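You operate a simulated robot arm through the tools that you are given. There is no shell and no other tool. Be economical: measure what you need, move in short steps, check, and stop when the job is done.

You run a simulated robot arm. Do the job below in one go: nothing can be reset, and whatever is moved stays where it is left.

JOB
Wind the blue watch on the 800 setting and put it back in its pocket.
Fine: wait for the green lamp; switch the winder off before you take it out.

The check looks at the end state, three seconds after you hand in, the way a careful person would. Anything else that was tipped, shoved, dropped, spilled or broken makes it a failure.

ROBOT AND FRAMES
A 6-joint arm with a two-finger parallel gripper, fixed in place. Base frame: the origin is at the foot of the arm, x ahead of it, y to its left, z up; the work surface is at about z = 820. Lengths are in mm, angles in rad, forces in N, time in s.
With the tool pointing down near the work surface it reaches from about 340 to 760 mm from the base axis. Its first joint turns from -1.152 to 1.152 rad. Payload 2.45 kg.
The TCP is the grasp point between the finger pads, 24 mm short of the fingertips. In the tool frame z runs along the fingers and y along their closing line. The gripper opens to 68 mm. The fingers are 17 mm wide and 10 mm thick; the gripper's body (40 by 70 mm) begins 41 mm behind the TCP.
Orientation is that of the tool frame in the base frame, as a unit quaternion [x, y, z, w]. With the fingers straight down and closing along the base's y, the tool's x points along the base's -x, its y along +y and its z along -z.

CONTROLS
- The arm moves only by the tool apply_moves. Its argument "rows" is a list of rows, each a list of 7 numbers: the shift along the tool's x, y, z in m, then the turn, a rotation vector about the tool's x, y, z in rad, then the opening, from 0 (shut) to 1 (fully open). In form: [[tx, ty, tz, ax, ay, az, jaw], ...]. A call has 1 to 20 rows; each row shifts and turns the commanded pose from where the row before left it, along the tool's axes as they then stand. A row lasts 0.2 s, in which the tool goes at most 50 mm and 0.15 rad; a call with a longer step from one row to the next is refused whole, and so is a gripper value outside its range. Where a pose cannot be reached the arm comes as near as it can. A force on the tool above 40 N (or 10 N above the force at the start of the call, whichever is more), or a blocked arm, ends the call early, and 0.2 s more pass. The fingers move at their own pace (about 108 mm/s each) and stop on an object; they squeeze with about 23 N. The grip force told is the motor's: it shows also when the fingers shut on nothing. Time passes only in rows, and 0.2 s behind the last, so rows that do not move let the fingers close. It gives the time, the measured TCP pose, the force on the tool (base axes), the opening and the grip force at its end, in the units of the frame above (readings bear some noise), with the torque about the TCP (base axes, N m) and any sound that the robot's microphone picked up.
- Cameras (640 x 400 px; columns grow to the right, rows downward): "scene" is fixed at [154, 399.5, 1471.4]; the picture's right is [-0.88, -0.48, 0.00], its down [-0.23, 0.43, -0.87] and it looks along [0.41, -0.77, -0.49] (base axes); focal length 359 px, centre (320, 200). "wrist" rides on the gripper at [84, 11, -75] in the tool frame; the picture's right is [-0.13, 0.99, 0.00], its down [-0.60, -0.08, -0.79] and it looks along [-0.79, -0.10, 0.61] (tool axes); focal length 251 px, centre (320, 200). There is no depth. A picture from a camera that has moved, and an enlarged one, comes with that camera's place and axes in the base frame and with its lens.
- get_image(camera): a new picture of that camera. No time passes.
- zoom(camera, box): a new picture of the part [left, top, right, bottom] of that camera's present view, enlarged. No time passes.
- finish_job(): hands the job in; it is judged then, once.

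Work in short steps. Places have to be worked out from the pictures, the camera data and where the tool is seen: move nearer, look again, correct. Check each grasp and each placing, and mend what went wrong. You have 120 turns and 84 pictures in all, those below and enlarged ones among them. Open the gripper and draw the arm clear of the work before you hand the job in, unless the task says otherwise; then end with one line.

The tools are called as a command line: name --pt "numbers of a row" for each row, then --argument value for the rest, lists and objects as JSON in quotes. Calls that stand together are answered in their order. apply_moves: Moves the arm, as the interface text tells. Its arguments: {"type":"object","properties":{"rows":{"type":"array"}},"required":["rows"]} The other tools are called the same way: get_image (camera) takes a picture; zoom (camera, box) takes an enlarged picture of a part of a camera's view; finish_job () hands the job in.

At the start:

```text
time: 0.0
ee_pos: [481.1, -126.3, 1126.4]
tool_rot: [0.001, 1.0, 0.0, 0.001]
wrist_force: [-0.1, 0.8, -0.2]
ft_torque: [0.03, 0.0, 0.02]
grip_width: 67.9
finger_force: 0.1
```

scene: 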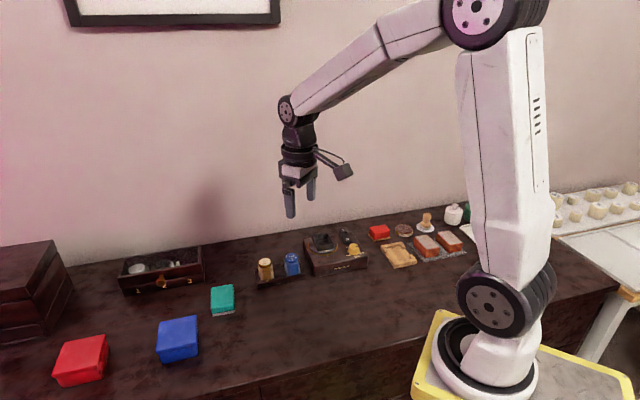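
wrist: 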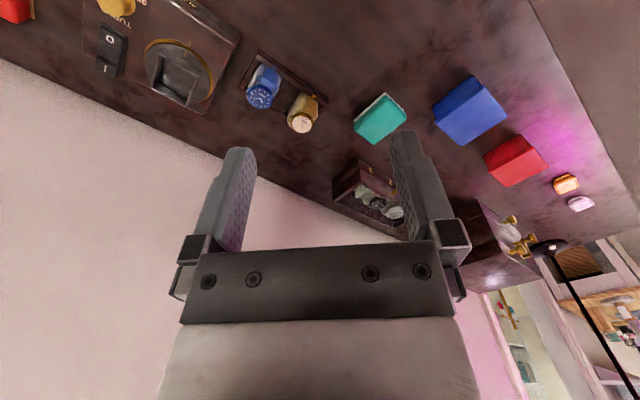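

The scene shows a winder box, a tray with a blue watch and a gold watch, and an open chest. I'll zoom in on these for detail.

zoom --camera "scene" --box '[240, 210, 400, 310]'

zoom --camera "wrist" --box '[60, 0, 340, 175]'

zoom --camera "scene" --box '[100, 230, 260, 330]'

```text
4.00 times, centred on (320, 260) of scene
camera zoom: at [154.0, 399.5, 1471.4], right [-0.88, -0.48, 0.0], down [-0.23, 0.43, -0.87], along [0.41, -0.77, -0.49], focal length 1434 px, centre (320, -40)
```

zoom: 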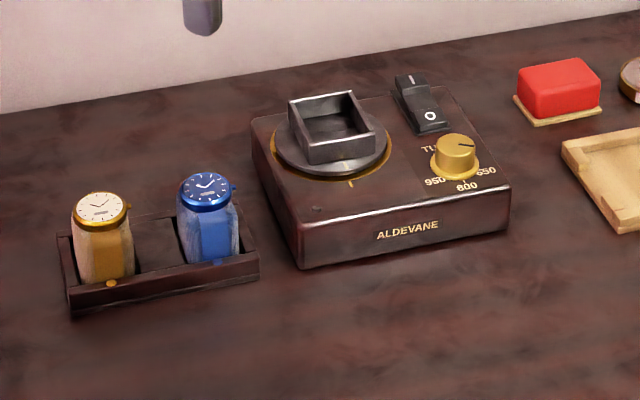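

```text
2.29 times, centred on (200, 88) of wrist
camera zoom: at [395.8, -116.1, 1202.6], right [0.13, 0.99, 0.0], down [0.6, -0.08, 0.79], along [0.79, -0.1, -0.61], focal length 575 px, centre (594, 457)
```

zoom: 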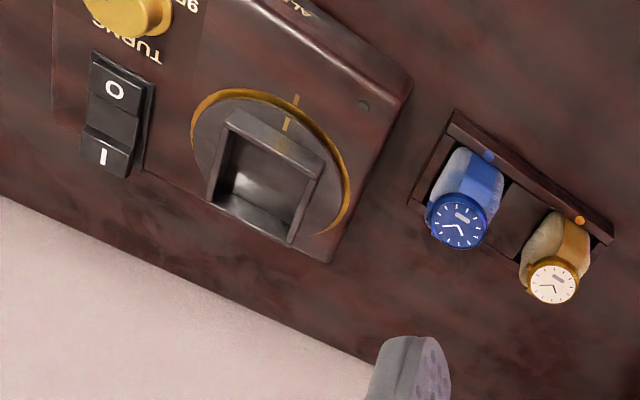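

```text
4.00 times, centred on (180, 280) of scene
camera zoom: at [154.0, 399.5, 1471.4], right [-0.88, -0.48, 0.0], down [-0.23, 0.43, -0.87], along [0.41, -0.77, -0.49], focal length 1434 px, centre (880, -120)
```

zoom: 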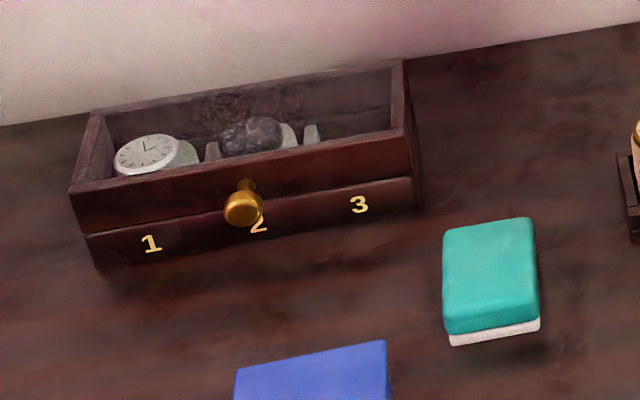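

Triangulating both views puts the blue watch top at about (572,-222,880), the rotor cup near (523,-315), the knob near (439,-329) and the switch near (483,-373). I'll move in for a closer look.

apply_moves --pt "0 -0.031 0.012 0 0 0 1" --pt "0 -0.031 0.012 0 0 0 1" --pt "0 -0.031 0.012 0 0 0 1" --pt "0 -0.031 0.012 0 0 0 1" --pt "0 0 0 0 0 0 1"

get_image --camera "wrist"

```text
time: 1.2
ee_pos: [481.8, -251.0, 1078.1]
tool_rot: [0.0, 1.0, 0.0, 0.001]
wrist_force: [0.7, 0.1, -0.1]
ft_torque: [-0.03, -0.03, -0.03]
grip_width: 68.2
finger_force: 0.0
```

```text
78 pictures are left
camera wrist: at [396.6, -240.4, 1154.6], right [0.13, 0.99, 0.0], down [0.6, -0.08, 0.79], along [0.79, -0.1, -0.61], focal length 251 px, centre (320, 200)
```

wrist: 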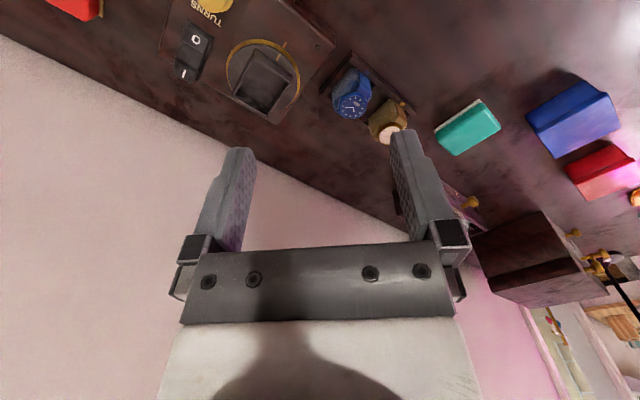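

The winder sits at the top edge of the wrist view. I'll tilt the camera down and shift so the panel can be read.

apply_moves --pt "0 -0.02 0 0 0.15 0 1" --pt "0 -0.02 0 0 0.15 0 1" --pt "0 -0.01 0 0 0.15 0 1" --pt "0 0 0 0 0 0 1"

get_image --camera "wrist"

```text
time: 2.2
ee_pos: [482.3, -300.6, 1079.1]
tool_rot: [0.0, 0.975, 0.001, -0.223]
wrist_force: [-0.5, -0.1, 0.4]
ft_torque: [0.0, 0.01, 0.02]
grip_width: 68.0
finger_force: 0.1
```

```text
77 pictures are left
camera wrist: at [438.4, -290.2, 1183.6], right [0.12, 0.99, -0.06], down [0.89, -0.08, 0.45], along [0.44, -0.1, -0.89], focal length 251 px, centre (320, 200)
```

wrist: 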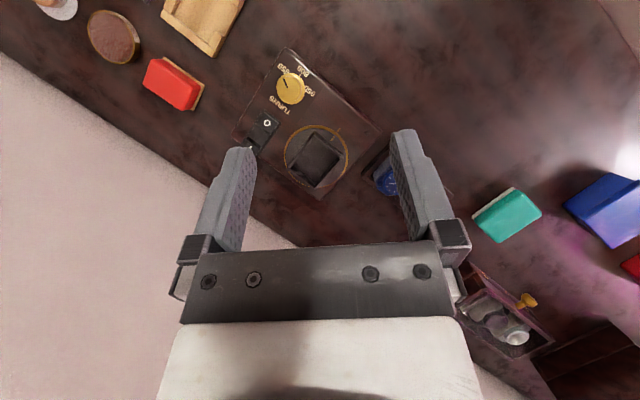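

Good overhead view of the winder. Zooming in on it.

zoom --camera "wrist" --box '[220, 40, 396, 150]'

zoom --camera "wrist" --box '[260, 50, 340, 100]'

zoom --camera "scene" --box '[330, 220, 378, 250]'

```text
3.64 times, centred on (308, 95) of wrist
camera zoom: at [438.4, -290.2, 1183.6], right [0.12, 0.99, -0.06], down [0.89, -0.08, 0.45], along [0.44, -0.1, -0.89], focal length 914 px, centre (364, 582)
```

zoom: 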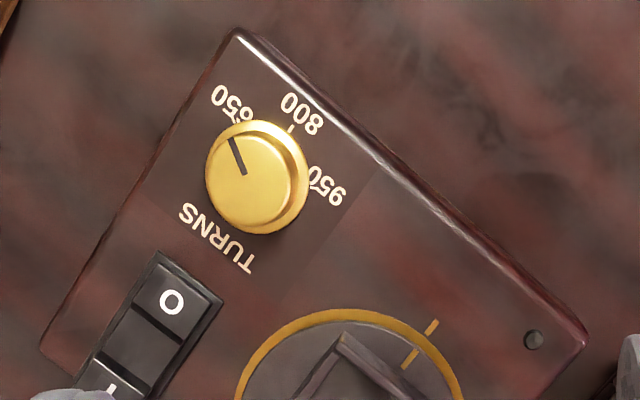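

```text
8.00 times, centred on (300, 75) of wrist
camera zoom: at [438.4, -290.2, 1183.6], right [0.12, 0.99, -0.06], down [0.89, -0.08, 0.45], along [0.44, -0.1, -0.89], focal length 2012 px, centre (480, 1200)
```

zoom: 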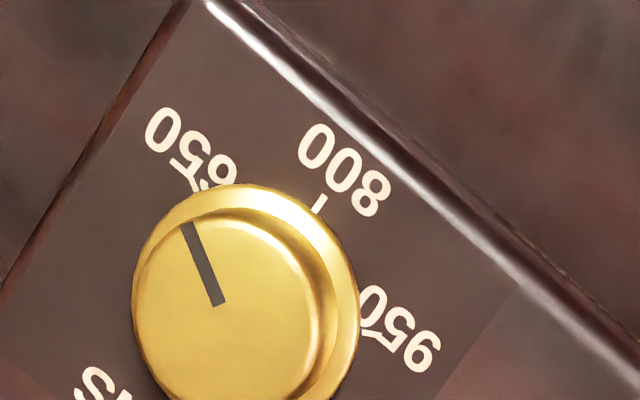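

```text
13.33 times, centred on (354, 235) of scene
camera zoom: at [154.0, 399.5, 1471.4], right [-0.88, -0.48, 0.0], down [-0.23, 0.43, -0.87], along [0.41, -0.77, -0.49], focal length 4781 px, centre (-133, -267)
```

zoom: 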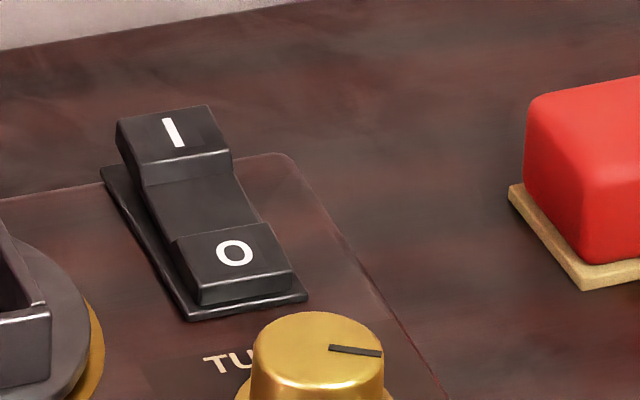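

The switch is off (O end down), the dial is at 650 with 800 about 60° clockwise from above, and the knob is at about (447,-342) with its top near z 884. I'll level the tool, go above the knob, yaw 15° and descend to z≈940.

apply_moves --pt "0 0 0 0 -0.15 0 1" --pt "0 0 0 0 -0.15 0 1" --pt "0 0 0 0 -0.15 0 1" --pt "0.035 0 0 0 0 0 0.8" --pt "0 -0.0415 0 0 0 0 0.7" --pt "0 0 0.045 0 0 0.131 0.68" --pt "0 0 0.045 0 0 0.131 0.68" --pt "0 0 0.045 0 0 0 0.68" --pt "0 0 0 0 0 0 0.68"

get_image --camera "wrist"

zoom --camera "scene" --box '[296, 190, 392, 250]'

```text
time: 4.2
ee_pos: [447.1, -341.6, 944.5]
tool_rot: [0.131, 0.991, 0.0, 0.001]
wrist_force: [0.2, 0.2, -0.5]
ft_torque: [0.0, 0.0, 0.02]
grip_width: 46.0
finger_force: 0.1
```

```text
73 pictures are left
camera wrist: at [367.5, -309.6, 1019.9], right [0.38, 0.92, 0.0], down [0.56, -0.23, 0.79], along [0.73, -0.3, -0.61], focal length 251 px, centre (320, 200)
```

wrist: 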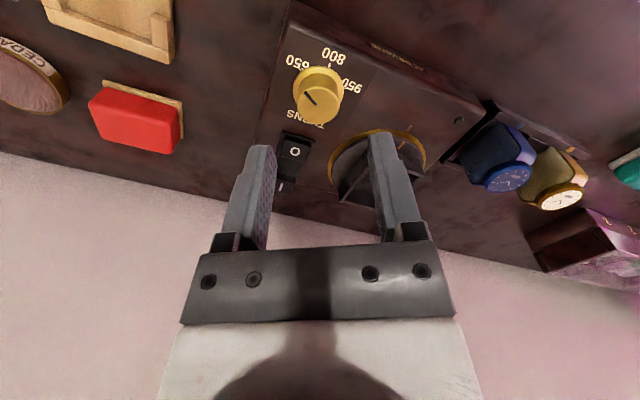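

```text
6.67 times, centred on (344, 220) of scene
camera zoom: at [154.0, 399.5, 1471.4], right [-0.88, -0.48, 0.0], down [-0.23, 0.43, -0.87], along [0.41, -0.77, -0.49], focal length 2390 px, centre (160, 67)
```

zoom: 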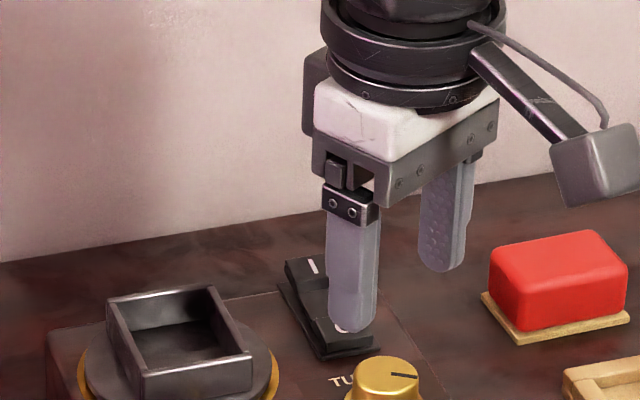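

The near view suggests the knob may be a little off my estimate, so I'll zoom to refine it.

zoom --camera "wrist" --box '[264, 30, 392, 110]'

```text
5.00 times, centred on (328, 70) of wrist
camera zoom: at [367.5, -309.6, 1019.9], right [0.38, 0.92, 0.0], down [0.56, -0.23, 0.79], along [0.73, -0.3, -0.61], focal length 1257 px, centre (280, 850)
```

zoom: 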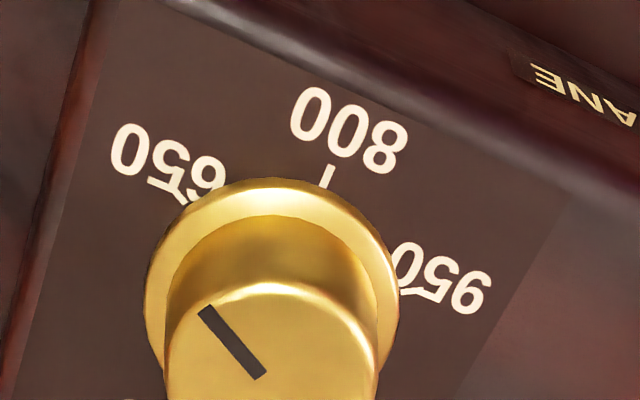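

Refined, the knob top centre is (446,-343), which matches. Descending to TCP z≈895, then closing on the knob.

apply_moves --pt "0 0 0.025 0 0 0 0.68" --pt "0 0 0.024 0 0 0 0.68" --pt "0 0 0 0 0 0 0.68"

zoom --camera "scene" --box '[312, 210, 392, 260]'

get_image --camera "wrist"

```text
time: 5.0
ee_pos: [447.2, -340.3, 897.1]
tool_rot: [0.13, 0.992, -0.001, 0.001]
wrist_force: [-0.2, 0.2, -0.2]
ft_torque: [0.01, 0.01, 0.0]
grip_width: 46.4
finger_force: 0.1
```

```text
8.00 times, centred on (352, 235) of scene
camera zoom: at [154.0, 399.5, 1471.4], right [-0.88, -0.48, 0.0], down [-0.23, 0.43, -0.87], along [0.41, -0.77, -0.49], focal length 2869 px, centre (64, -80)
```

zoom: 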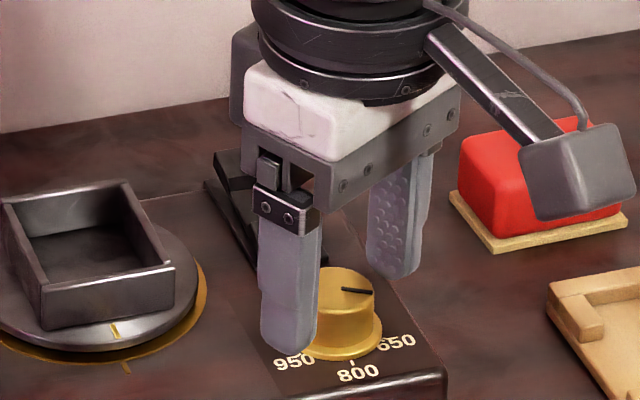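

```text
69 pictures are left
camera wrist: at [367.7, -309.8, 972.3], right [0.38, 0.92, 0.0], down [0.56, -0.23, 0.79], along [0.73, -0.3, -0.61], focal length 251 px, centre (320, 200)
```

wrist: 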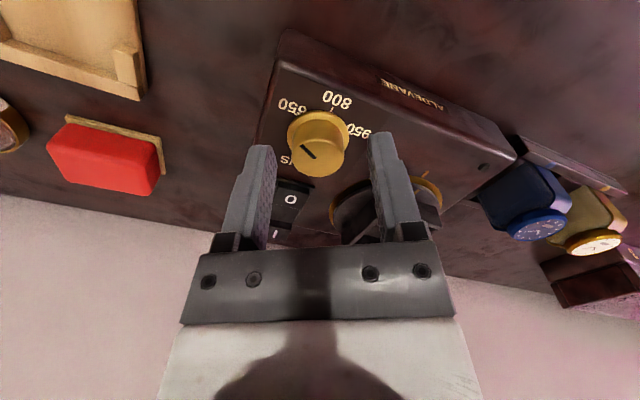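

The knob is centred between the fingers, so I'm lowering 3 mm and closing.

apply_moves --pt "0 0 0.002 0 0 0 0.68" --pt "0 0 0 0 0 0 0.3" --pt "0 0 0 0 0 0 0.3" --pt "0 0 0 0 0 0 0.2" --pt "0 0 0 0 0 0 0.2"

```text
time: 6.2
ee_pos: [446.3, -343.9, 894.0]
tool_rot: [0.13, 0.991, 0.0, 0.002]
wrist_force: [-6.6, -16.0, -6.1]
ft_torque: [-0.3, -0.18, -0.13]
grip_width: 27.5
finger_force: 42.5
```

Gripped the knob (27.5 mm), with about 16 N of side load because the knob is slightly toward -y. I'll recentre the command.

apply_moves --pt "0 -0.0025 0 0 0 0 0.3" --pt "0 0 0 0 0 0 0.3"

```text
time: 6.8
ee_pos: [446.2, -344.1, 894.6]
tool_rot: [0.129, 0.992, 0.001, 0.001]
wrist_force: [2.6, 3.0, -1.1]
ft_torque: [-0.32, -0.85, -0.18]
grip_width: 27.9
finger_force: 41.9
```

Side load is gone. Turning 60° clockwise seen from above.

apply_moves --pt "0 0 0 0 0 0.131 0.3" --pt "0 0 0 0 0 0.131 0.3" --pt "0 0 0 0 0 0.131 0.3" --pt "0 0 0 0 0 0.131 0.3" --pt "0 0 0 0 0 0 0.3"

zoom --camera "scene" --box '[328, 220, 392, 260]'

```text
time: 7.8
ee_pos: [447.7, -341.5, 894.3]
tool_rot: [0.361, 0.932, 0.003, 0.0]
wrist_force: [1.5, 7.4, 5.7]
ft_torque: [-0.12, -0.23, 0.0]
grip_width: 27.4
finger_force: 42.2
stopped in row 4: the force on the tool passed its limit at 42 N (the readings are from after the stop); the commanded pose is now the measured one
```

```text
10.00 times, centred on (360, 240) of scene
camera zoom: at [154.0, 399.7, 1471.3], right [-0.88, -0.48, 0.0], down [-0.23, 0.43, -0.87], along [0.41, -0.77, -0.49], focal length 3586 px, centre (-80, -200)
```

zoom: 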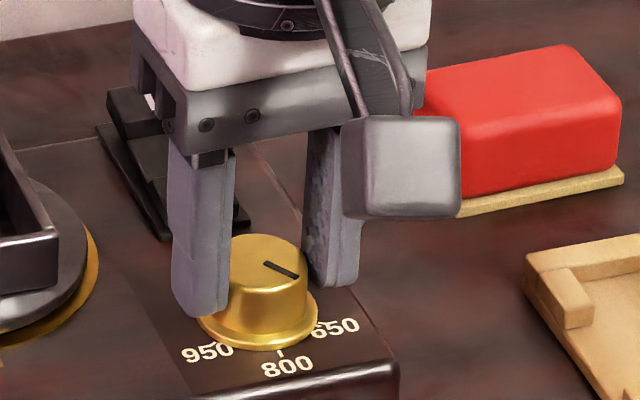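

The knob turned with the grip by about 27°. The stop was a side load from off-centre rotation, and the reset command pose relieved it, so I'll continue in smaller steps.

apply_moves --pt "0 0 0 0 0 0.08 0.3" --pt "0 0 0 0 0 0.08 0.3" --pt "0 0 0 0 0 0.08 0.3" --pt "0 0 0 0 0 0 0.3"

```text
time: 8.8
ee_pos: [447.2, -340.8, 894.9]
tool_rot: [0.47, 0.883, 0.002, 0.0]
wrist_force: [9.0, 14.7, 7.0]
ft_torque: [0.5, 0.08, 0.01]
grip_width: 27.6
finger_force: 42.1
```

Yaw is at 56° of 75°, with side load pushing along +tool y. Shifting 2.5 mm with it, then continuing the turn.

apply_moves --pt "0.0005 0.0025 0 0 0 0 0.3" --pt "0 0 0 0 0 0.08 0.3" --pt "0 0 0 0 0 0.08 0.3" --pt "0 0 0 0 0 0.08 0.3" --pt "0 0 0 0 0 0.08 0.3" --pt "0 0 0 0 0 0 0.3"

zoom --camera "scene" --box '[328, 220, 392, 260]'

get_image --camera "wrist"

```text
time: 10.2
ee_pos: [448.5, -339.9, 894.3]
tool_rot: [0.605, 0.796, 0.002, 0.001]
wrist_force: [-1.8, 4.7, 19.2]
ft_torque: [0.05, 0.16, 0.0]
grip_width: 27.4
finger_force: 41.7
```

```text
10.00 times, centred on (360, 240) of scene
camera zoom: at [153.6, 399.8, 1471.3], right [-0.88, -0.48, 0.0], down [-0.23, 0.43, -0.87], along [0.42, -0.77, -0.49], focal length 3586 px, centre (-80, -200)
```

zoom: 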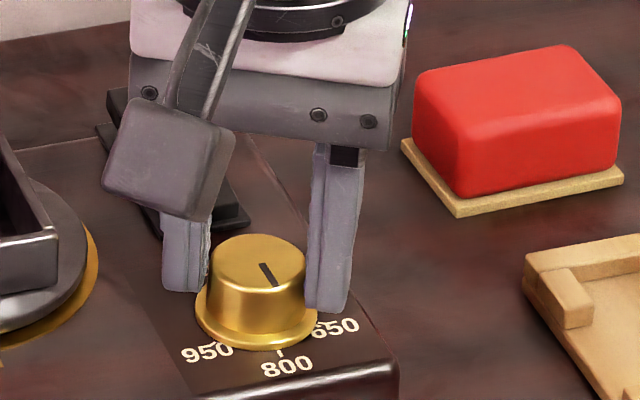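

```text
66 pictures are left
camera wrist: at [436.3, -256.9, 969.8], right [0.99, 0.14, 0.0], down [0.08, -0.6, 0.79], along [0.11, -0.78, -0.61], focal length 251 px, centre (320, 200)
```

wrist: 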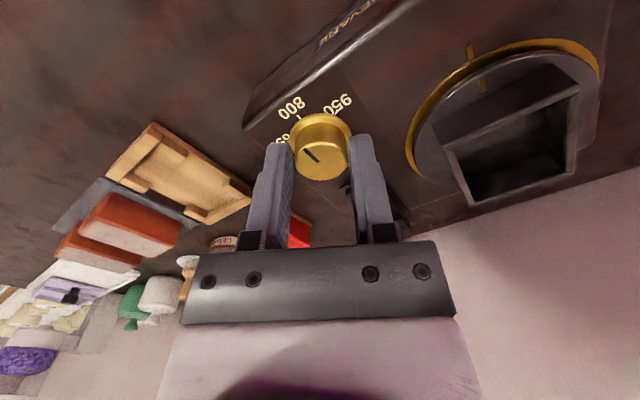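

Yaw reached 74°, but the pointer looks short of 800, possibly from slip. Zooming to measure it.

zoom --camera "wrist" --box '[256, 80, 384, 190]'

```text
3.64 times, centred on (320, 135) of wrist
camera zoom: at [436.3, -256.9, 969.8], right [0.99, 0.14, 0.0], down [0.08, -0.6, 0.79], along [0.11, -0.78, -0.61], focal length 914 px, centre (320, 436)
```

zoom: 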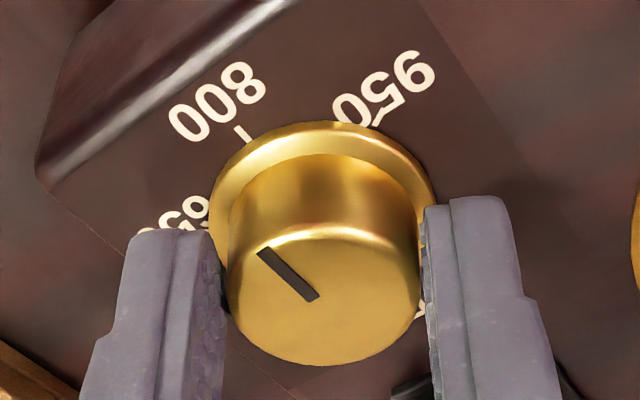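

The pointer computes to about 138° against about 135° for 800, so it's close. I'll release, rise and look from above.

apply_moves --pt "0 0 0 0 0 0 0.65" --pt "0 0 0 0 0 0 0.65" --pt "0 0 -0.04 0 0 0 0.65" --pt "0.02 0 -0.04 0 0 0 0.65" --pt "0 0 0 0 0.15 0 0.65" --pt "0 0 0 0 0.15 0 0.65" --pt "0 0 0 0 0.15 0 0.65" --pt "0 0 0 0 0 0 0.65"

get_image --camera "wrist"

zoom --camera "scene" --box '[328, 220, 392, 260]'

```text
time: 12.0
ee_pos: [443.6, -320.9, 974.9]
tool_rot: [0.589, 0.776, 0.137, -0.178]
wrist_force: [-0.6, 0.1, -0.6]
ft_torque: [0.02, -0.02, -0.01]
grip_width: 44.3
finger_force: 0.1
```

```text
64 pictures are left
camera wrist: at [441.8, -278.1, 1078.9], right [0.99, 0.15, -0.05], down [0.16, -0.88, 0.45], along [0.02, -0.45, -0.89], focal length 251 px, centre (320, 200)
```

wrist: 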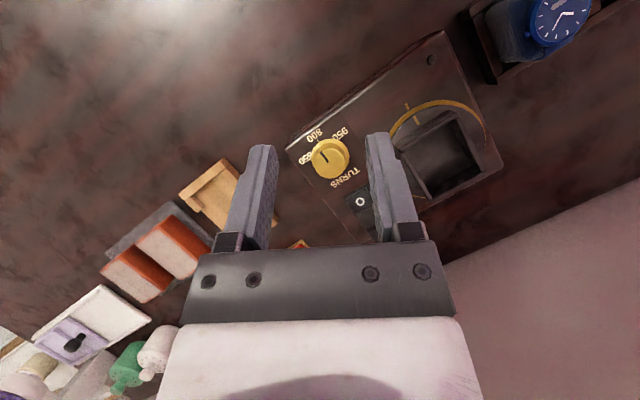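

```text
10.00 times, centred on (360, 240) of scene
camera zoom: at [154.0, 399.5, 1471.4], right [-0.88, -0.48, 0.0], down [-0.23, 0.43, -0.87], along [0.41, -0.77, -0.49], focal length 3586 px, centre (-80, -200)
```

zoom: 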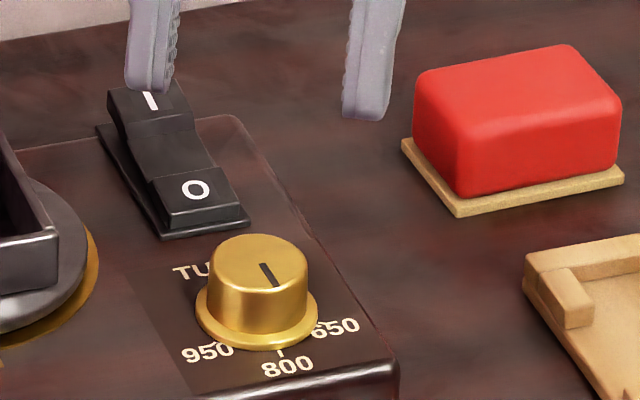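

zoom --camera "wrist" --box '[282, 120, 378, 180]'

```text
6.67 times, centred on (330, 150) of wrist
camera zoom: at [441.8, -278.1, 1078.9], right [0.99, 0.15, -0.05], down [0.16, -0.88, 0.45], along [0.02, -0.45, -0.89], focal length 1676 px, centre (253, 533)
```

zoom: 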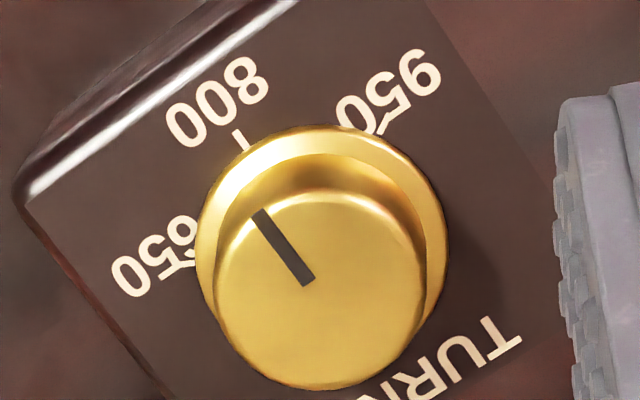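

From above, the pointer (133°) and the 800 tick (135°) agree, so the dial is on 800. Next I'll go over the blue watch with the jaws aligned to the winder and tray (about 45°) and look down.

apply_moves --pt "0 0 0 0 -0.15 0 0.65" --pt "0 0 0 0 -0.15 0 0.65" --pt "0 0 0 0 -0.15 0 1" --pt "0 0 -0.035 0 0 -0.128 1" --pt "0 0 -0.035 0 0 -0.128 1" --pt "0 0 -0.035 0 0 -0.128 1" --pt "0 0 0 0 0 -0.128 1" --pt "-0.0122 0.04 0 0 0 0 1" --pt "-0.0122 0.04 0 0 0 0 1" --pt "-0.0122 0.04 0 0 0 0 1" --pt "-0.0122 0.04 0 0 0 0 1" --pt "0 0 0 0 0.15 0 1" --pt "0 0 0 0 0.15 0 1" --pt "0 0 0 0 0.15 0 1" --pt "0 0 0 0 0 0 1"

get_image --camera "wrist"

```text
time: 15.2
ee_pos: [591.7, -243.1, 1079.7]
tool_rot: [0.374, 0.9, 0.087, -0.206]
wrist_force: [0.1, 0.0, 0.8]
ft_torque: [0.02, -0.01, 0.0]
grip_width: 68.2
finger_force: 0.0
```

```text
61 pictures are left
camera wrist: at [567.9, -205.4, 1184.5], right [0.78, 0.62, -0.05], down [0.57, -0.69, 0.45], along [0.24, -0.38, -0.89], focal length 251 px, centre (320, 200)
```

wrist: 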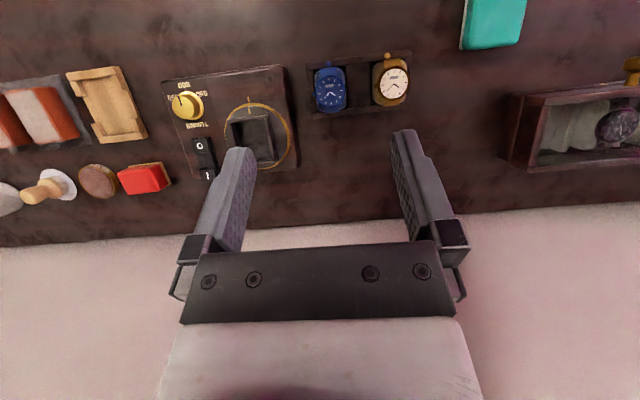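

zoom --camera "wrist" --box '[290, 40, 418, 120]'

zoom --camera "wrist" --box '[190, 80, 318, 180]'

zoom --camera "scene" --box '[250, 240, 314, 290]'

```text
5.00 times, centred on (354, 80) of wrist
camera zoom: at [567.9, -205.4, 1184.5], right [0.78, 0.62, -0.05], down [0.57, -0.69, 0.45], along [0.24, -0.38, -0.89], focal length 1257 px, centre (150, 800)
```

zoom: 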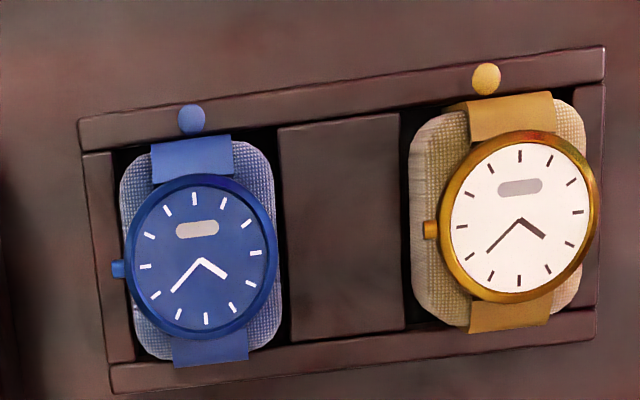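

```text
4.00 times, centred on (254, 130) of wrist
camera zoom: at [567.9, -205.4, 1184.5], right [0.78, 0.62, -0.05], down [0.57, -0.69, 0.45], along [0.24, -0.38, -0.89], focal length 1006 px, centre (584, 480)
```

zoom: 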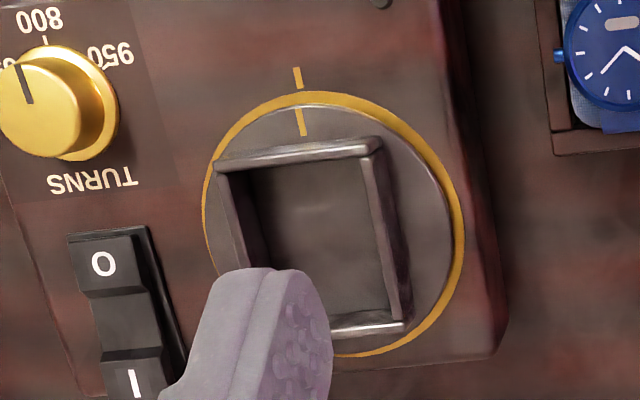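

```text
8.00 times, centred on (282, 265) of scene
camera zoom: at [154.0, 399.5, 1471.4], right [-0.88, -0.48, 0.0], down [-0.23, 0.43, -0.87], along [0.41, -0.77, -0.49], focal length 2869 px, centre (624, -320)
```

zoom: 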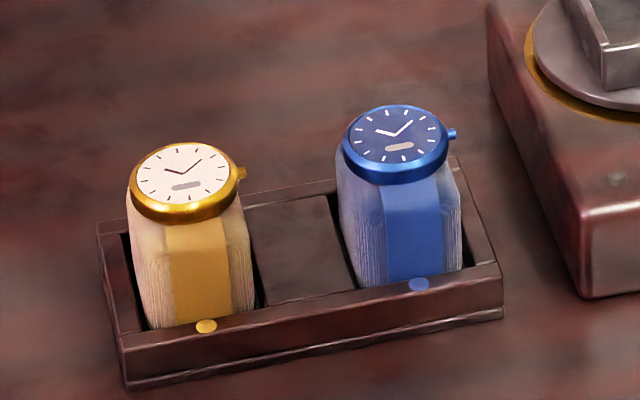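

The blue watch stands on an upright cushion with its centre near (575,-221), its top near z 876 and its crown toward the winder. Tray and winder are both at 45°. I'll grip across the strap direction to avoid the crown, so I'm yawing to put the jaws along 135° and hovering above.

apply_moves --pt "0 0 0 0 -0.15 0 1" --pt "0 0 0 0 -0.15 0 1" --pt "0 0 0 0 -0.15 0 1" --pt "0 0 0 0 0 -0.1428 1" --pt "0 0 0 0 0 -0.1428 1" --pt "0 0 0 0 0 -0.1428 1" --pt "0 0 0 0 0 -0.1428 1" --pt "0 0 0 0 0 -0.1428 1" --pt "0 0 0 0 0 -0.1428 1" --pt "0 0 0 0 0 -0.1428 1" --pt "0 0 0 0 0 -0.1428 1" --pt "0 0 0 0 0 -0.1428 1" --pt "0 0 0 0 0 -0.1428 1" --pt "0 0 0 0 0 -0.1428 1" --pt "-0.0038 0.0274 0.03 0 0 0 1" --pt "0 0 0.04 0 0 0 1" --pt "0 0 0.04 0 0 0 1" --pt "0 0 0 0 0 0 1"

get_image --camera "wrist"

zoom --camera "scene" --box '[234, 190, 330, 290]'

```text
time: 19.0
ee_pos: [575.3, -217.3, 969.2]
tool_rot: [-0.382, 0.924, 0.001, 0.002]
wrist_force: [1.2, 0.0, 0.0]
ft_torque: [-0.02, 0.0, -0.01]
grip_width: 68.1
finger_force: 0.1
```

```text
57 pictures are left
camera wrist: at [506.7, -270.1, 1043.7], right [-0.61, 0.79, 0.0], down [0.48, 0.37, 0.8], along [0.63, 0.48, -0.61], focal length 251 px, centre (320, 200)
```

wrist: 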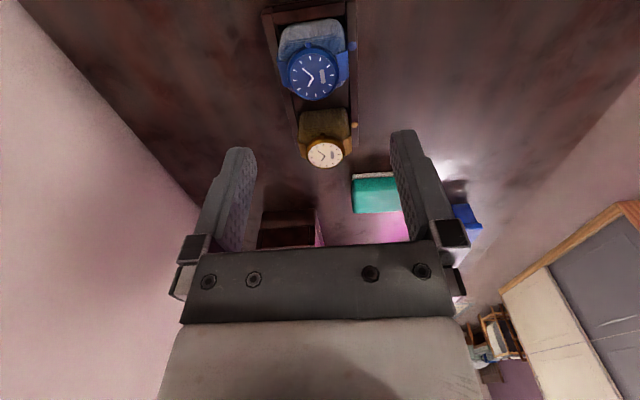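

```text
4.00 times, centred on (282, 240) of scene
camera zoom: at [154.0, 399.5, 1471.4], right [-0.88, -0.48, 0.0], down [-0.23, 0.43, -0.87], along [0.41, -0.77, -0.49], focal length 1434 px, centre (472, 40)
```

zoom: 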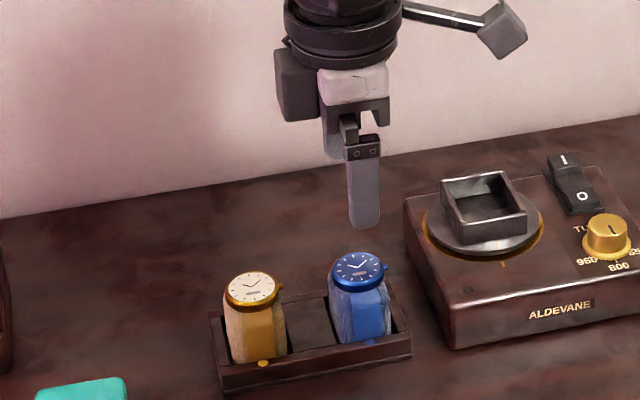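

The refined watch centre is about (575,-223), so I'll shift over and descend to TCP z≈900 first to check the straddle.

apply_moves --pt "0.0039 -0.0039 0.03 0 0 0 1" --pt "0 0 0.04 0 0 0 1" --pt "0 0 0 0 0 0 1"

get_image --camera "wrist"

zoom --camera "scene" --box '[250, 220, 330, 290]'

```text
time: 19.8
ee_pos: [578.1, -224.3, 898.9]
tool_rot: [-0.381, 0.924, 0.0, 0.001]
wrist_force: [0.1, 0.1, 0.0]
ft_torque: [-0.01, 0.02, 0.03]
grip_width: 67.9
finger_force: 0.0
```

```text
55 pictures are left
camera wrist: at [508.7, -275.7, 974.0], right [-0.61, 0.79, 0.0], down [0.48, 0.37, 0.8], along [0.63, 0.48, -0.61], focal length 251 px, centre (320, 200)
```

wrist: 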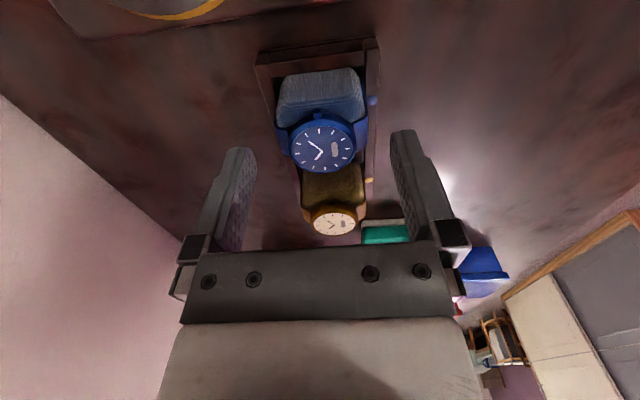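

```text
5.71 times, centred on (290, 255) of scene
camera zoom: at [154.0, 399.5, 1471.4], right [-0.88, -0.48, 0.0], down [-0.23, 0.43, -0.87], along [0.41, -0.77, -0.49], focal length 2049 px, centre (491, -114)
```

zoom: 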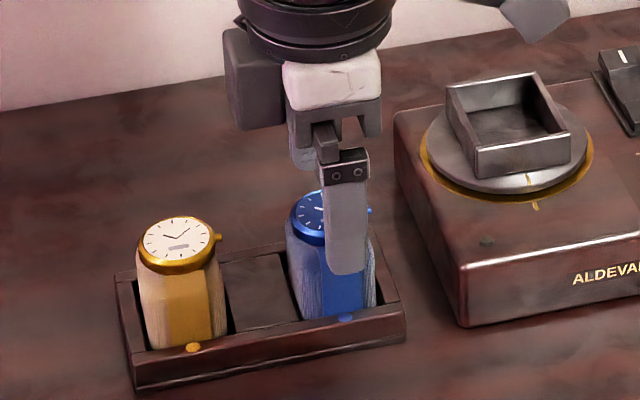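

The watch sits centrally between the fingers. Descending to z≈876 and closing gently on the strap sides.

apply_moves --pt "0.0014 0.0005 0.012 0 0 0 1" --pt "0 0 0.011 0 0 0 1" --pt "0 0 0 0 0 0 0.8" --pt "0 0 0 0 0 0 0.7" --pt "0 0 0 0 0 0 0.6" --pt "0 0 0 0 0 0 0.5" --pt "0 0 0 0 0 0 0.5"

get_image --camera "wrist"

zoom --camera "scene" --box '[250, 220, 330, 290]'

```text
time: 21.4
ee_pos: [574.3, -224.5, 876.7]
tool_rot: [-0.382, 0.924, 0.002, 0.002]
wrist_force: [-0.2, 0.5, 0.1]
ft_torque: [0.02, 0.02, 0.0]
grip_width: 45.6
finger_force: 23.0
```

```text
53 pictures are left
camera wrist: at [506.1, -277.3, 951.4], right [-0.61, 0.79, 0.0], down [0.48, 0.37, 0.79], along [0.63, 0.48, -0.61], focal length 251 px, centre (320, 200)
```

wrist: 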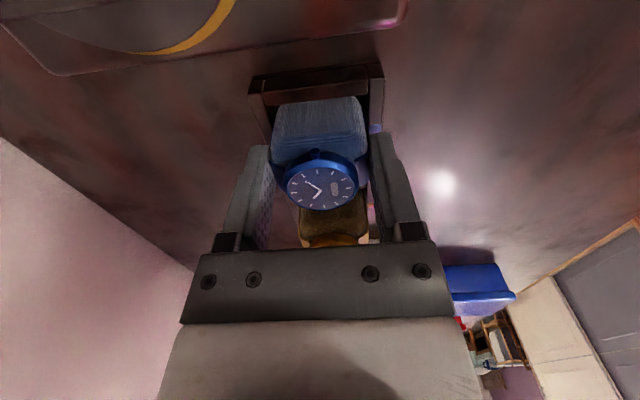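

```text
5.71 times, centred on (290, 255) of scene
camera zoom: at [154.0, 399.5, 1471.4], right [-0.88, -0.48, 0.0], down [-0.23, 0.43, -0.87], along [0.41, -0.77, -0.49], focal length 2049 px, centre (491, -114)
```

zoom: 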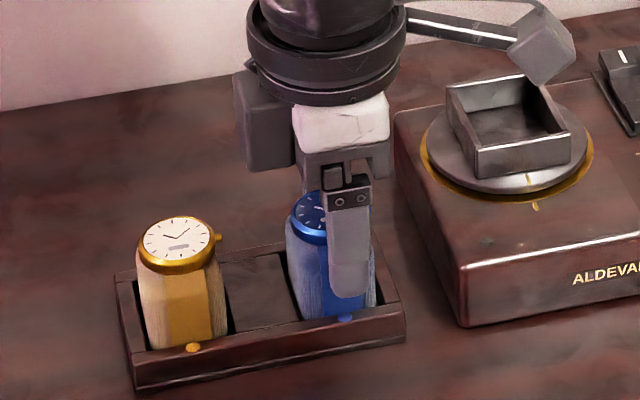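

Gripped at 45.6 mm with 23 N; home pose is TCP (574.3,-224.5,876.7). Lifting straight up.

apply_moves --pt "0 0 -0.01 0 0 0 0.5" --pt "0 0 -0.02 0 0 0 0.5" --pt "0 0 -0.03 0 0 0 0.5" --pt "0 0 -0.03 0 0 0 0.5" --pt "0 0 -0.03 0 0 0 0.5" --pt "0 0 0 0 0 0 0.5"

zoom --camera "scene" --box '[234, 190, 378, 280]'

```text
time: 22.8
ee_pos: [574.0, -225.6, 994.9]
tool_rot: [-0.382, 0.924, 0.002, 0.001]
wrist_force: [0.1, 0.2, -0.2]
ft_torque: [0.02, 0.01, 0.01]
grip_width: 34.1
finger_force: 0.0
```

```text
4.44 times, centred on (306, 235) of scene
camera zoom: at [154.0, 399.5, 1471.4], right [-0.88, -0.48, 0.0], down [-0.23, 0.43, -0.87], along [0.41, -0.77, -0.49], focal length 1594 px, centre (382, 44)
```

zoom: 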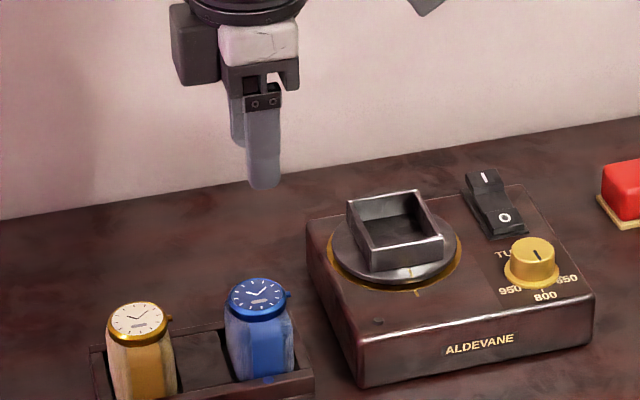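

The grip slid off and the watch stayed in its pocket. I'll check its state and side profile before re-gripping lower.

zoom --camera "scene" --box '[254, 245, 310, 285]'

get_image --camera "wrist"

```text
10.00 times, centred on (282, 265) of scene
camera zoom: at [154.0, 399.5, 1471.4], right [-0.88, -0.48, 0.0], down [-0.23, 0.43, -0.87], along [0.41, -0.77, -0.49], focal length 3586 px, centre (700, -450)
```

zoom: 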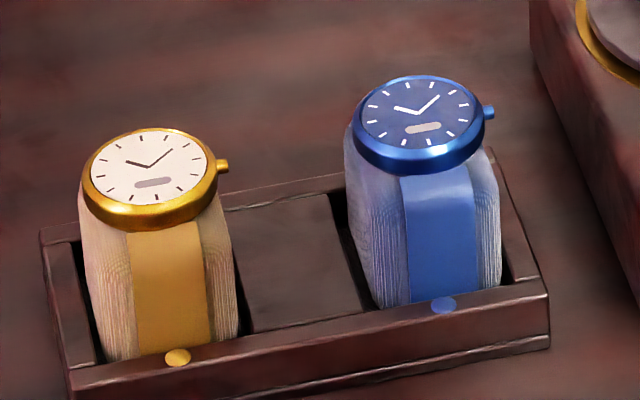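

```text
49 pictures are left
camera wrist: at [505.5, -278.1, 1070.8], right [-0.61, 0.79, 0.0], down [0.48, 0.37, 0.79], along [0.63, 0.48, -0.61], focal length 251 px, centre (320, 200)
```

wrist: 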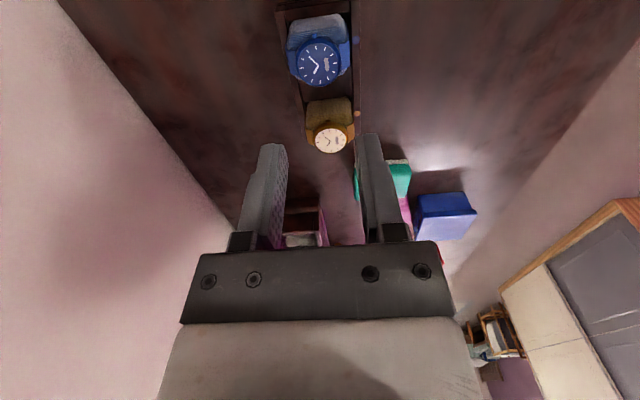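

The watch is undisturbed. The strap flanks slope near the top, so I'll re-grip about 10 mm lower where they're vertical, then test with a small lift.

apply_moves --pt "0 0 0 0 0 0 1" --pt "0 0 0.04 0 0 0 1" --pt "0 0 0.04 0 0 0 1" --pt "0 0 0.03 0 0 0 1" --pt "0 0 0.01 0 0 0 1" --pt "0 0 0.008 0 0 0 1" --pt "0 0 0 0 0 0 1"

zoom --camera "scene" --box '[254, 230, 318, 290]'

```text
time: 24.4
ee_pos: [573.8, -226.3, 869.2]
tool_rot: [-0.382, 0.924, 0.0, 0.002]
wrist_force: [0.2, 0.0, 0.2]
ft_torque: [-0.02, 0.03, 0.0]
grip_width: 67.9
finger_force: 0.0
```

```text
6.67 times, centred on (286, 260) of scene
camera zoom: at [154.0, 399.5, 1471.4], right [-0.88, -0.48, 0.0], down [-0.23, 0.43, -0.87], along [0.41, -0.77, -0.49], focal length 2390 px, centre (547, -200)
```

zoom: 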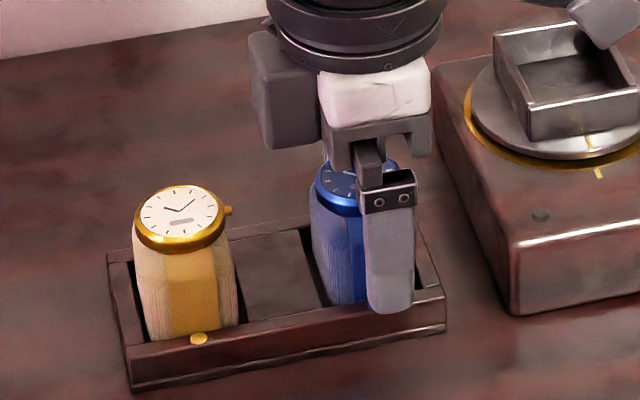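

Fingertips are just above the tray wall and aligned with the strap. Closing fully here and lifting 8 mm as a test.

apply_moves --pt "0 0 0.002 0 0 0 0.8" --pt "0 0 0 0 0 0 0.6" --pt "0 0 0 0 0 0 0.3" --pt "0 0 0 0 0 0 0" --pt "0 0 0 0 0 0 0" --pt "0 0 -0.004 0 0 0 0" --pt "0 0 -0.004 0 0 0 0" --pt "0 0 0 0 0 0 0"

zoom --camera "scene" --box '[254, 230, 318, 290]'

```text
time: 26.2
ee_pos: [574.8, -227.7, 874.4]
tool_rot: [-0.382, 0.924, 0.001, 0.002]
wrist_force: [0.0, -0.4, -0.8]
ft_torque: [-0.01, -0.01, -0.02]
grip_width: 45.7
finger_force: 22.6
```

```text
6.67 times, centred on (286, 260) of scene
camera zoom: at [154.0, 399.5, 1471.4], right [-0.88, -0.48, 0.0], down [-0.23, 0.43, -0.87], along [0.41, -0.77, -0.49], focal length 2390 px, centre (547, -200)
```

zoom: 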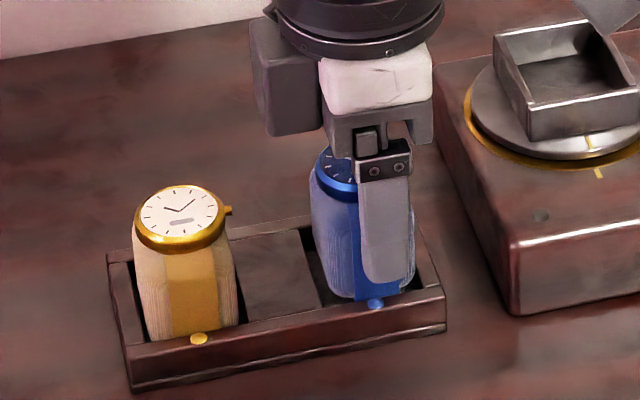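

The watch appears to have risen with the fingers and the width holds at 45.7. Continuing the lift slowly.

apply_moves --pt "0 0 -0.008 0 0 0 0" --pt "0 0 -0.01 0 0 0 0" --pt "0 0 -0.01 0 0 0 0" --pt "0 0 -0.01 0 0 0 0" --pt "0 0 -0.01 0 0 0 0" --pt "0 0 0 0 0 0 0"

zoom --camera "scene" --box '[250, 210, 330, 290]'

```text
time: 27.6
ee_pos: [573.3, -227.5, 922.6]
tool_rot: [-0.381, 0.924, 0.001, 0.001]
wrist_force: [0.2, -0.2, -0.5]
ft_torque: [-0.02, -0.02, 0.01]
grip_width: 45.8
finger_force: 22.9
```

```text
5.00 times, centred on (290, 250) of scene
camera zoom: at [154.0, 399.5, 1471.4], right [-0.88, -0.48, 0.0], down [-0.23, 0.43, -0.87], along [0.41, -0.77, -0.49], focal length 1793 px, centre (470, -50)
```

zoom: 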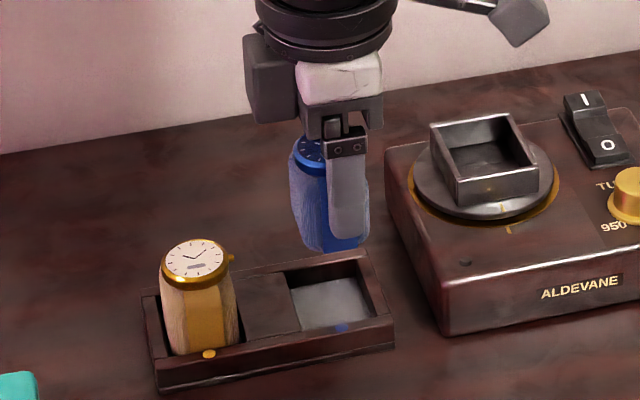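

The watch is held firmly and its pocket is empty. Raising and moving above the cup, estimated at (535,-324).

apply_moves --pt "0 0 -0.02 0 0 0 0" --pt "0 0 -0.03 0 0 0 0" --pt "0.02 -0.0082 0 0 0 0 0" --pt "0.02 -0.0082 0 0 0 0 0" --pt "0.02 -0.0082 0 0 0 0 0" --pt "0.02 -0.0082 0 0 0 0 0" --pt "0.0153 -0.0082 0 0 0 0 0" --pt "0 0 0 0 0 0 0"

get_image --camera "wrist"

zoom --camera "scene" --box '[284, 190, 364, 260]'

```text
time: 29.4
ee_pos: [535.1, -322.9, 970.4]
tool_rot: [-0.382, 0.924, 0.002, 0.001]
wrist_force: [-0.3, -0.8, -0.7]
ft_torque: [-0.01, -0.01, 0.01]
grip_width: 45.5
finger_force: 23.2
```

```text
45 pictures are left
camera wrist: at [466.9, -375.7, 1046.8], right [-0.61, 0.79, 0.0], down [0.48, 0.37, 0.79], along [0.63, 0.48, -0.61], focal length 251 px, centre (320, 200)
```

wrist: 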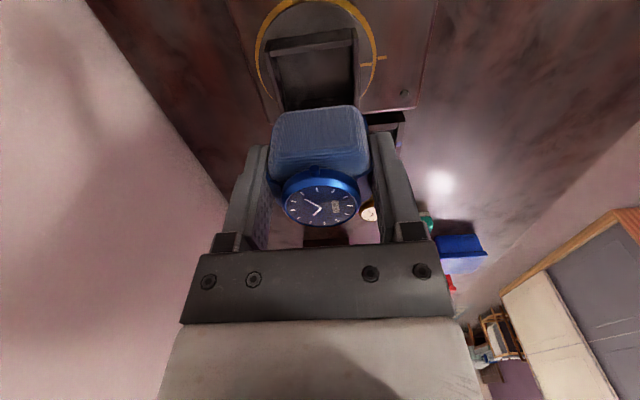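

```text
5.71 times, centred on (324, 225) of scene
camera zoom: at [154.0, 399.5, 1471.4], right [-0.88, -0.48, 0.0], down [-0.23, 0.43, -0.87], along [0.41, -0.77, -0.49], focal length 2049 px, centre (297, 57)
```

zoom: 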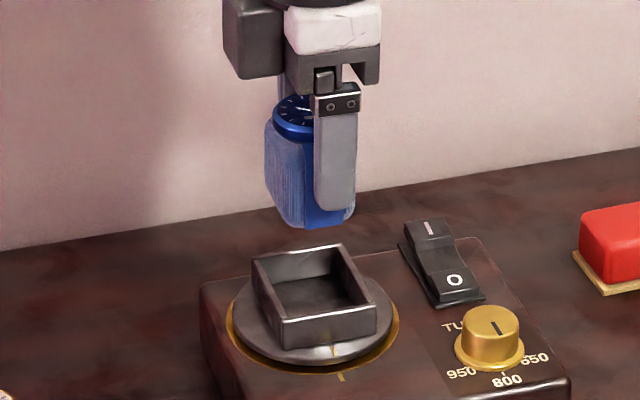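

The cup's near end is visible in the wrist view; zooming to line it up against the cushion.

zoom --camera "wrist" --box '[240, 0, 400, 130]'

zoom --camera "scene" --box '[305, 220, 361, 255]'

```text
3.08 times, centred on (320, 65) of wrist
camera zoom: at [466.9, -375.7, 1046.8], right [-0.61, 0.79, 0.0], down [0.48, 0.37, 0.79], along [0.63, 0.48, -0.61], focal length 774 px, centre (320, 615)
```

zoom: 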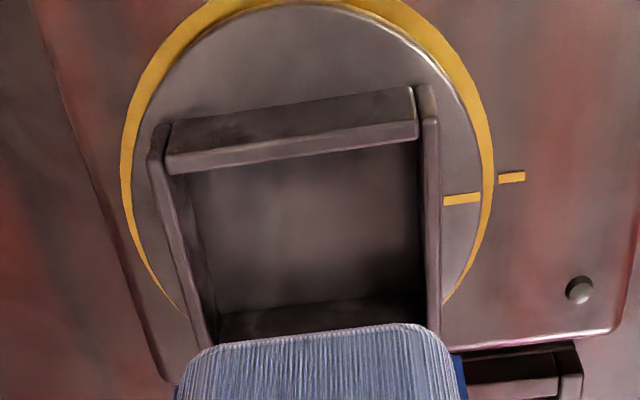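

```text
11.43 times, centred on (333, 238) of scene
camera zoom: at [154.0, 399.5, 1471.4], right [-0.88, -0.48, 0.0], down [-0.23, 0.43, -0.87], along [0.41, -0.77, -0.49], focal length 4098 px, centre (171, -229)
```

zoom: 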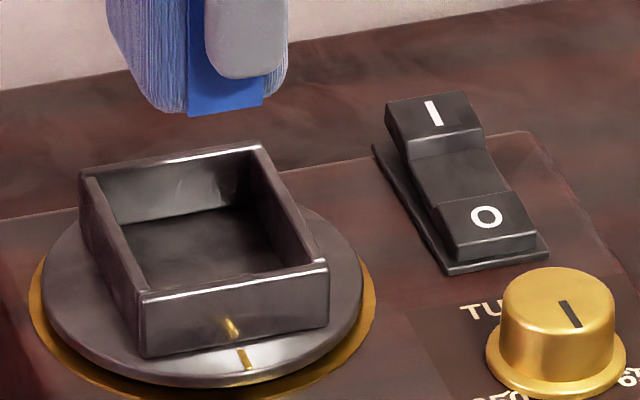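

The rim interior is about 47×41 mm, centred near e≈147 and n≈-608 along the winder axes. I'll shift by about (-4,-2) mm and lower to just above the rim to compare edges.

apply_moves --pt "0.004 -0.0018 0.01 0 0 0 0" --pt "0 0 0.02 0 0 0 0" --pt "0 0 0 0 0 0 0"

zoom --camera "wrist" --box '[230, 0, 410, 130]'

zoom --camera "scene" --box '[292, 210, 356, 250]'

```text
time: 30.2
ee_pos: [533.6, -328.3, 941.8]
tool_rot: [-0.383, 0.924, 0.001, 0.002]
wrist_force: [-0.1, -0.3, -1.7]
ft_torque: [-0.01, 0.0, -0.02]
grip_width: 45.9
finger_force: 23.1
```

```text
3.08 times, centred on (320, 65) of wrist
camera zoom: at [465.2, -379.4, 1017.0], right [-0.61, 0.79, 0.0], down [0.48, 0.37, 0.8], along [0.63, 0.48, -0.61], focal length 774 px, centre (320, 615)
```

zoom: 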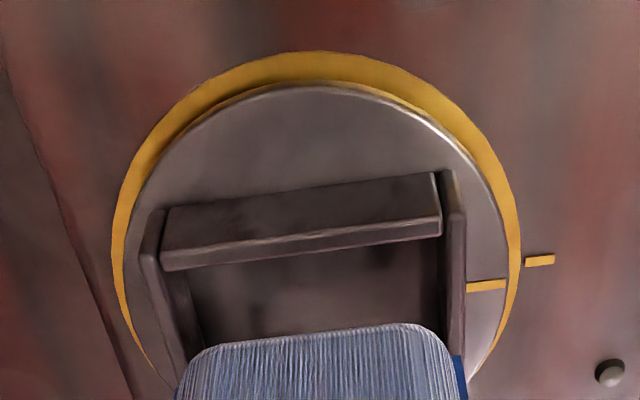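

```text
10.00 times, centred on (324, 230) of scene
camera zoom: at [154.0, 399.5, 1471.4], right [-0.88, -0.48, 0.0], down [-0.23, 0.43, -0.87], along [0.41, -0.77, -0.49], focal length 3586 px, centre (280, -100)
```

zoom: 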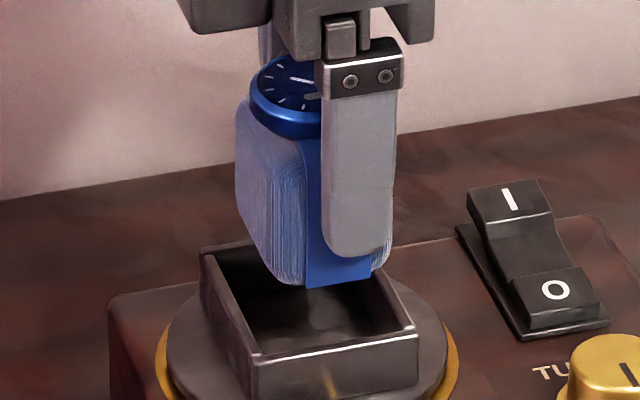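

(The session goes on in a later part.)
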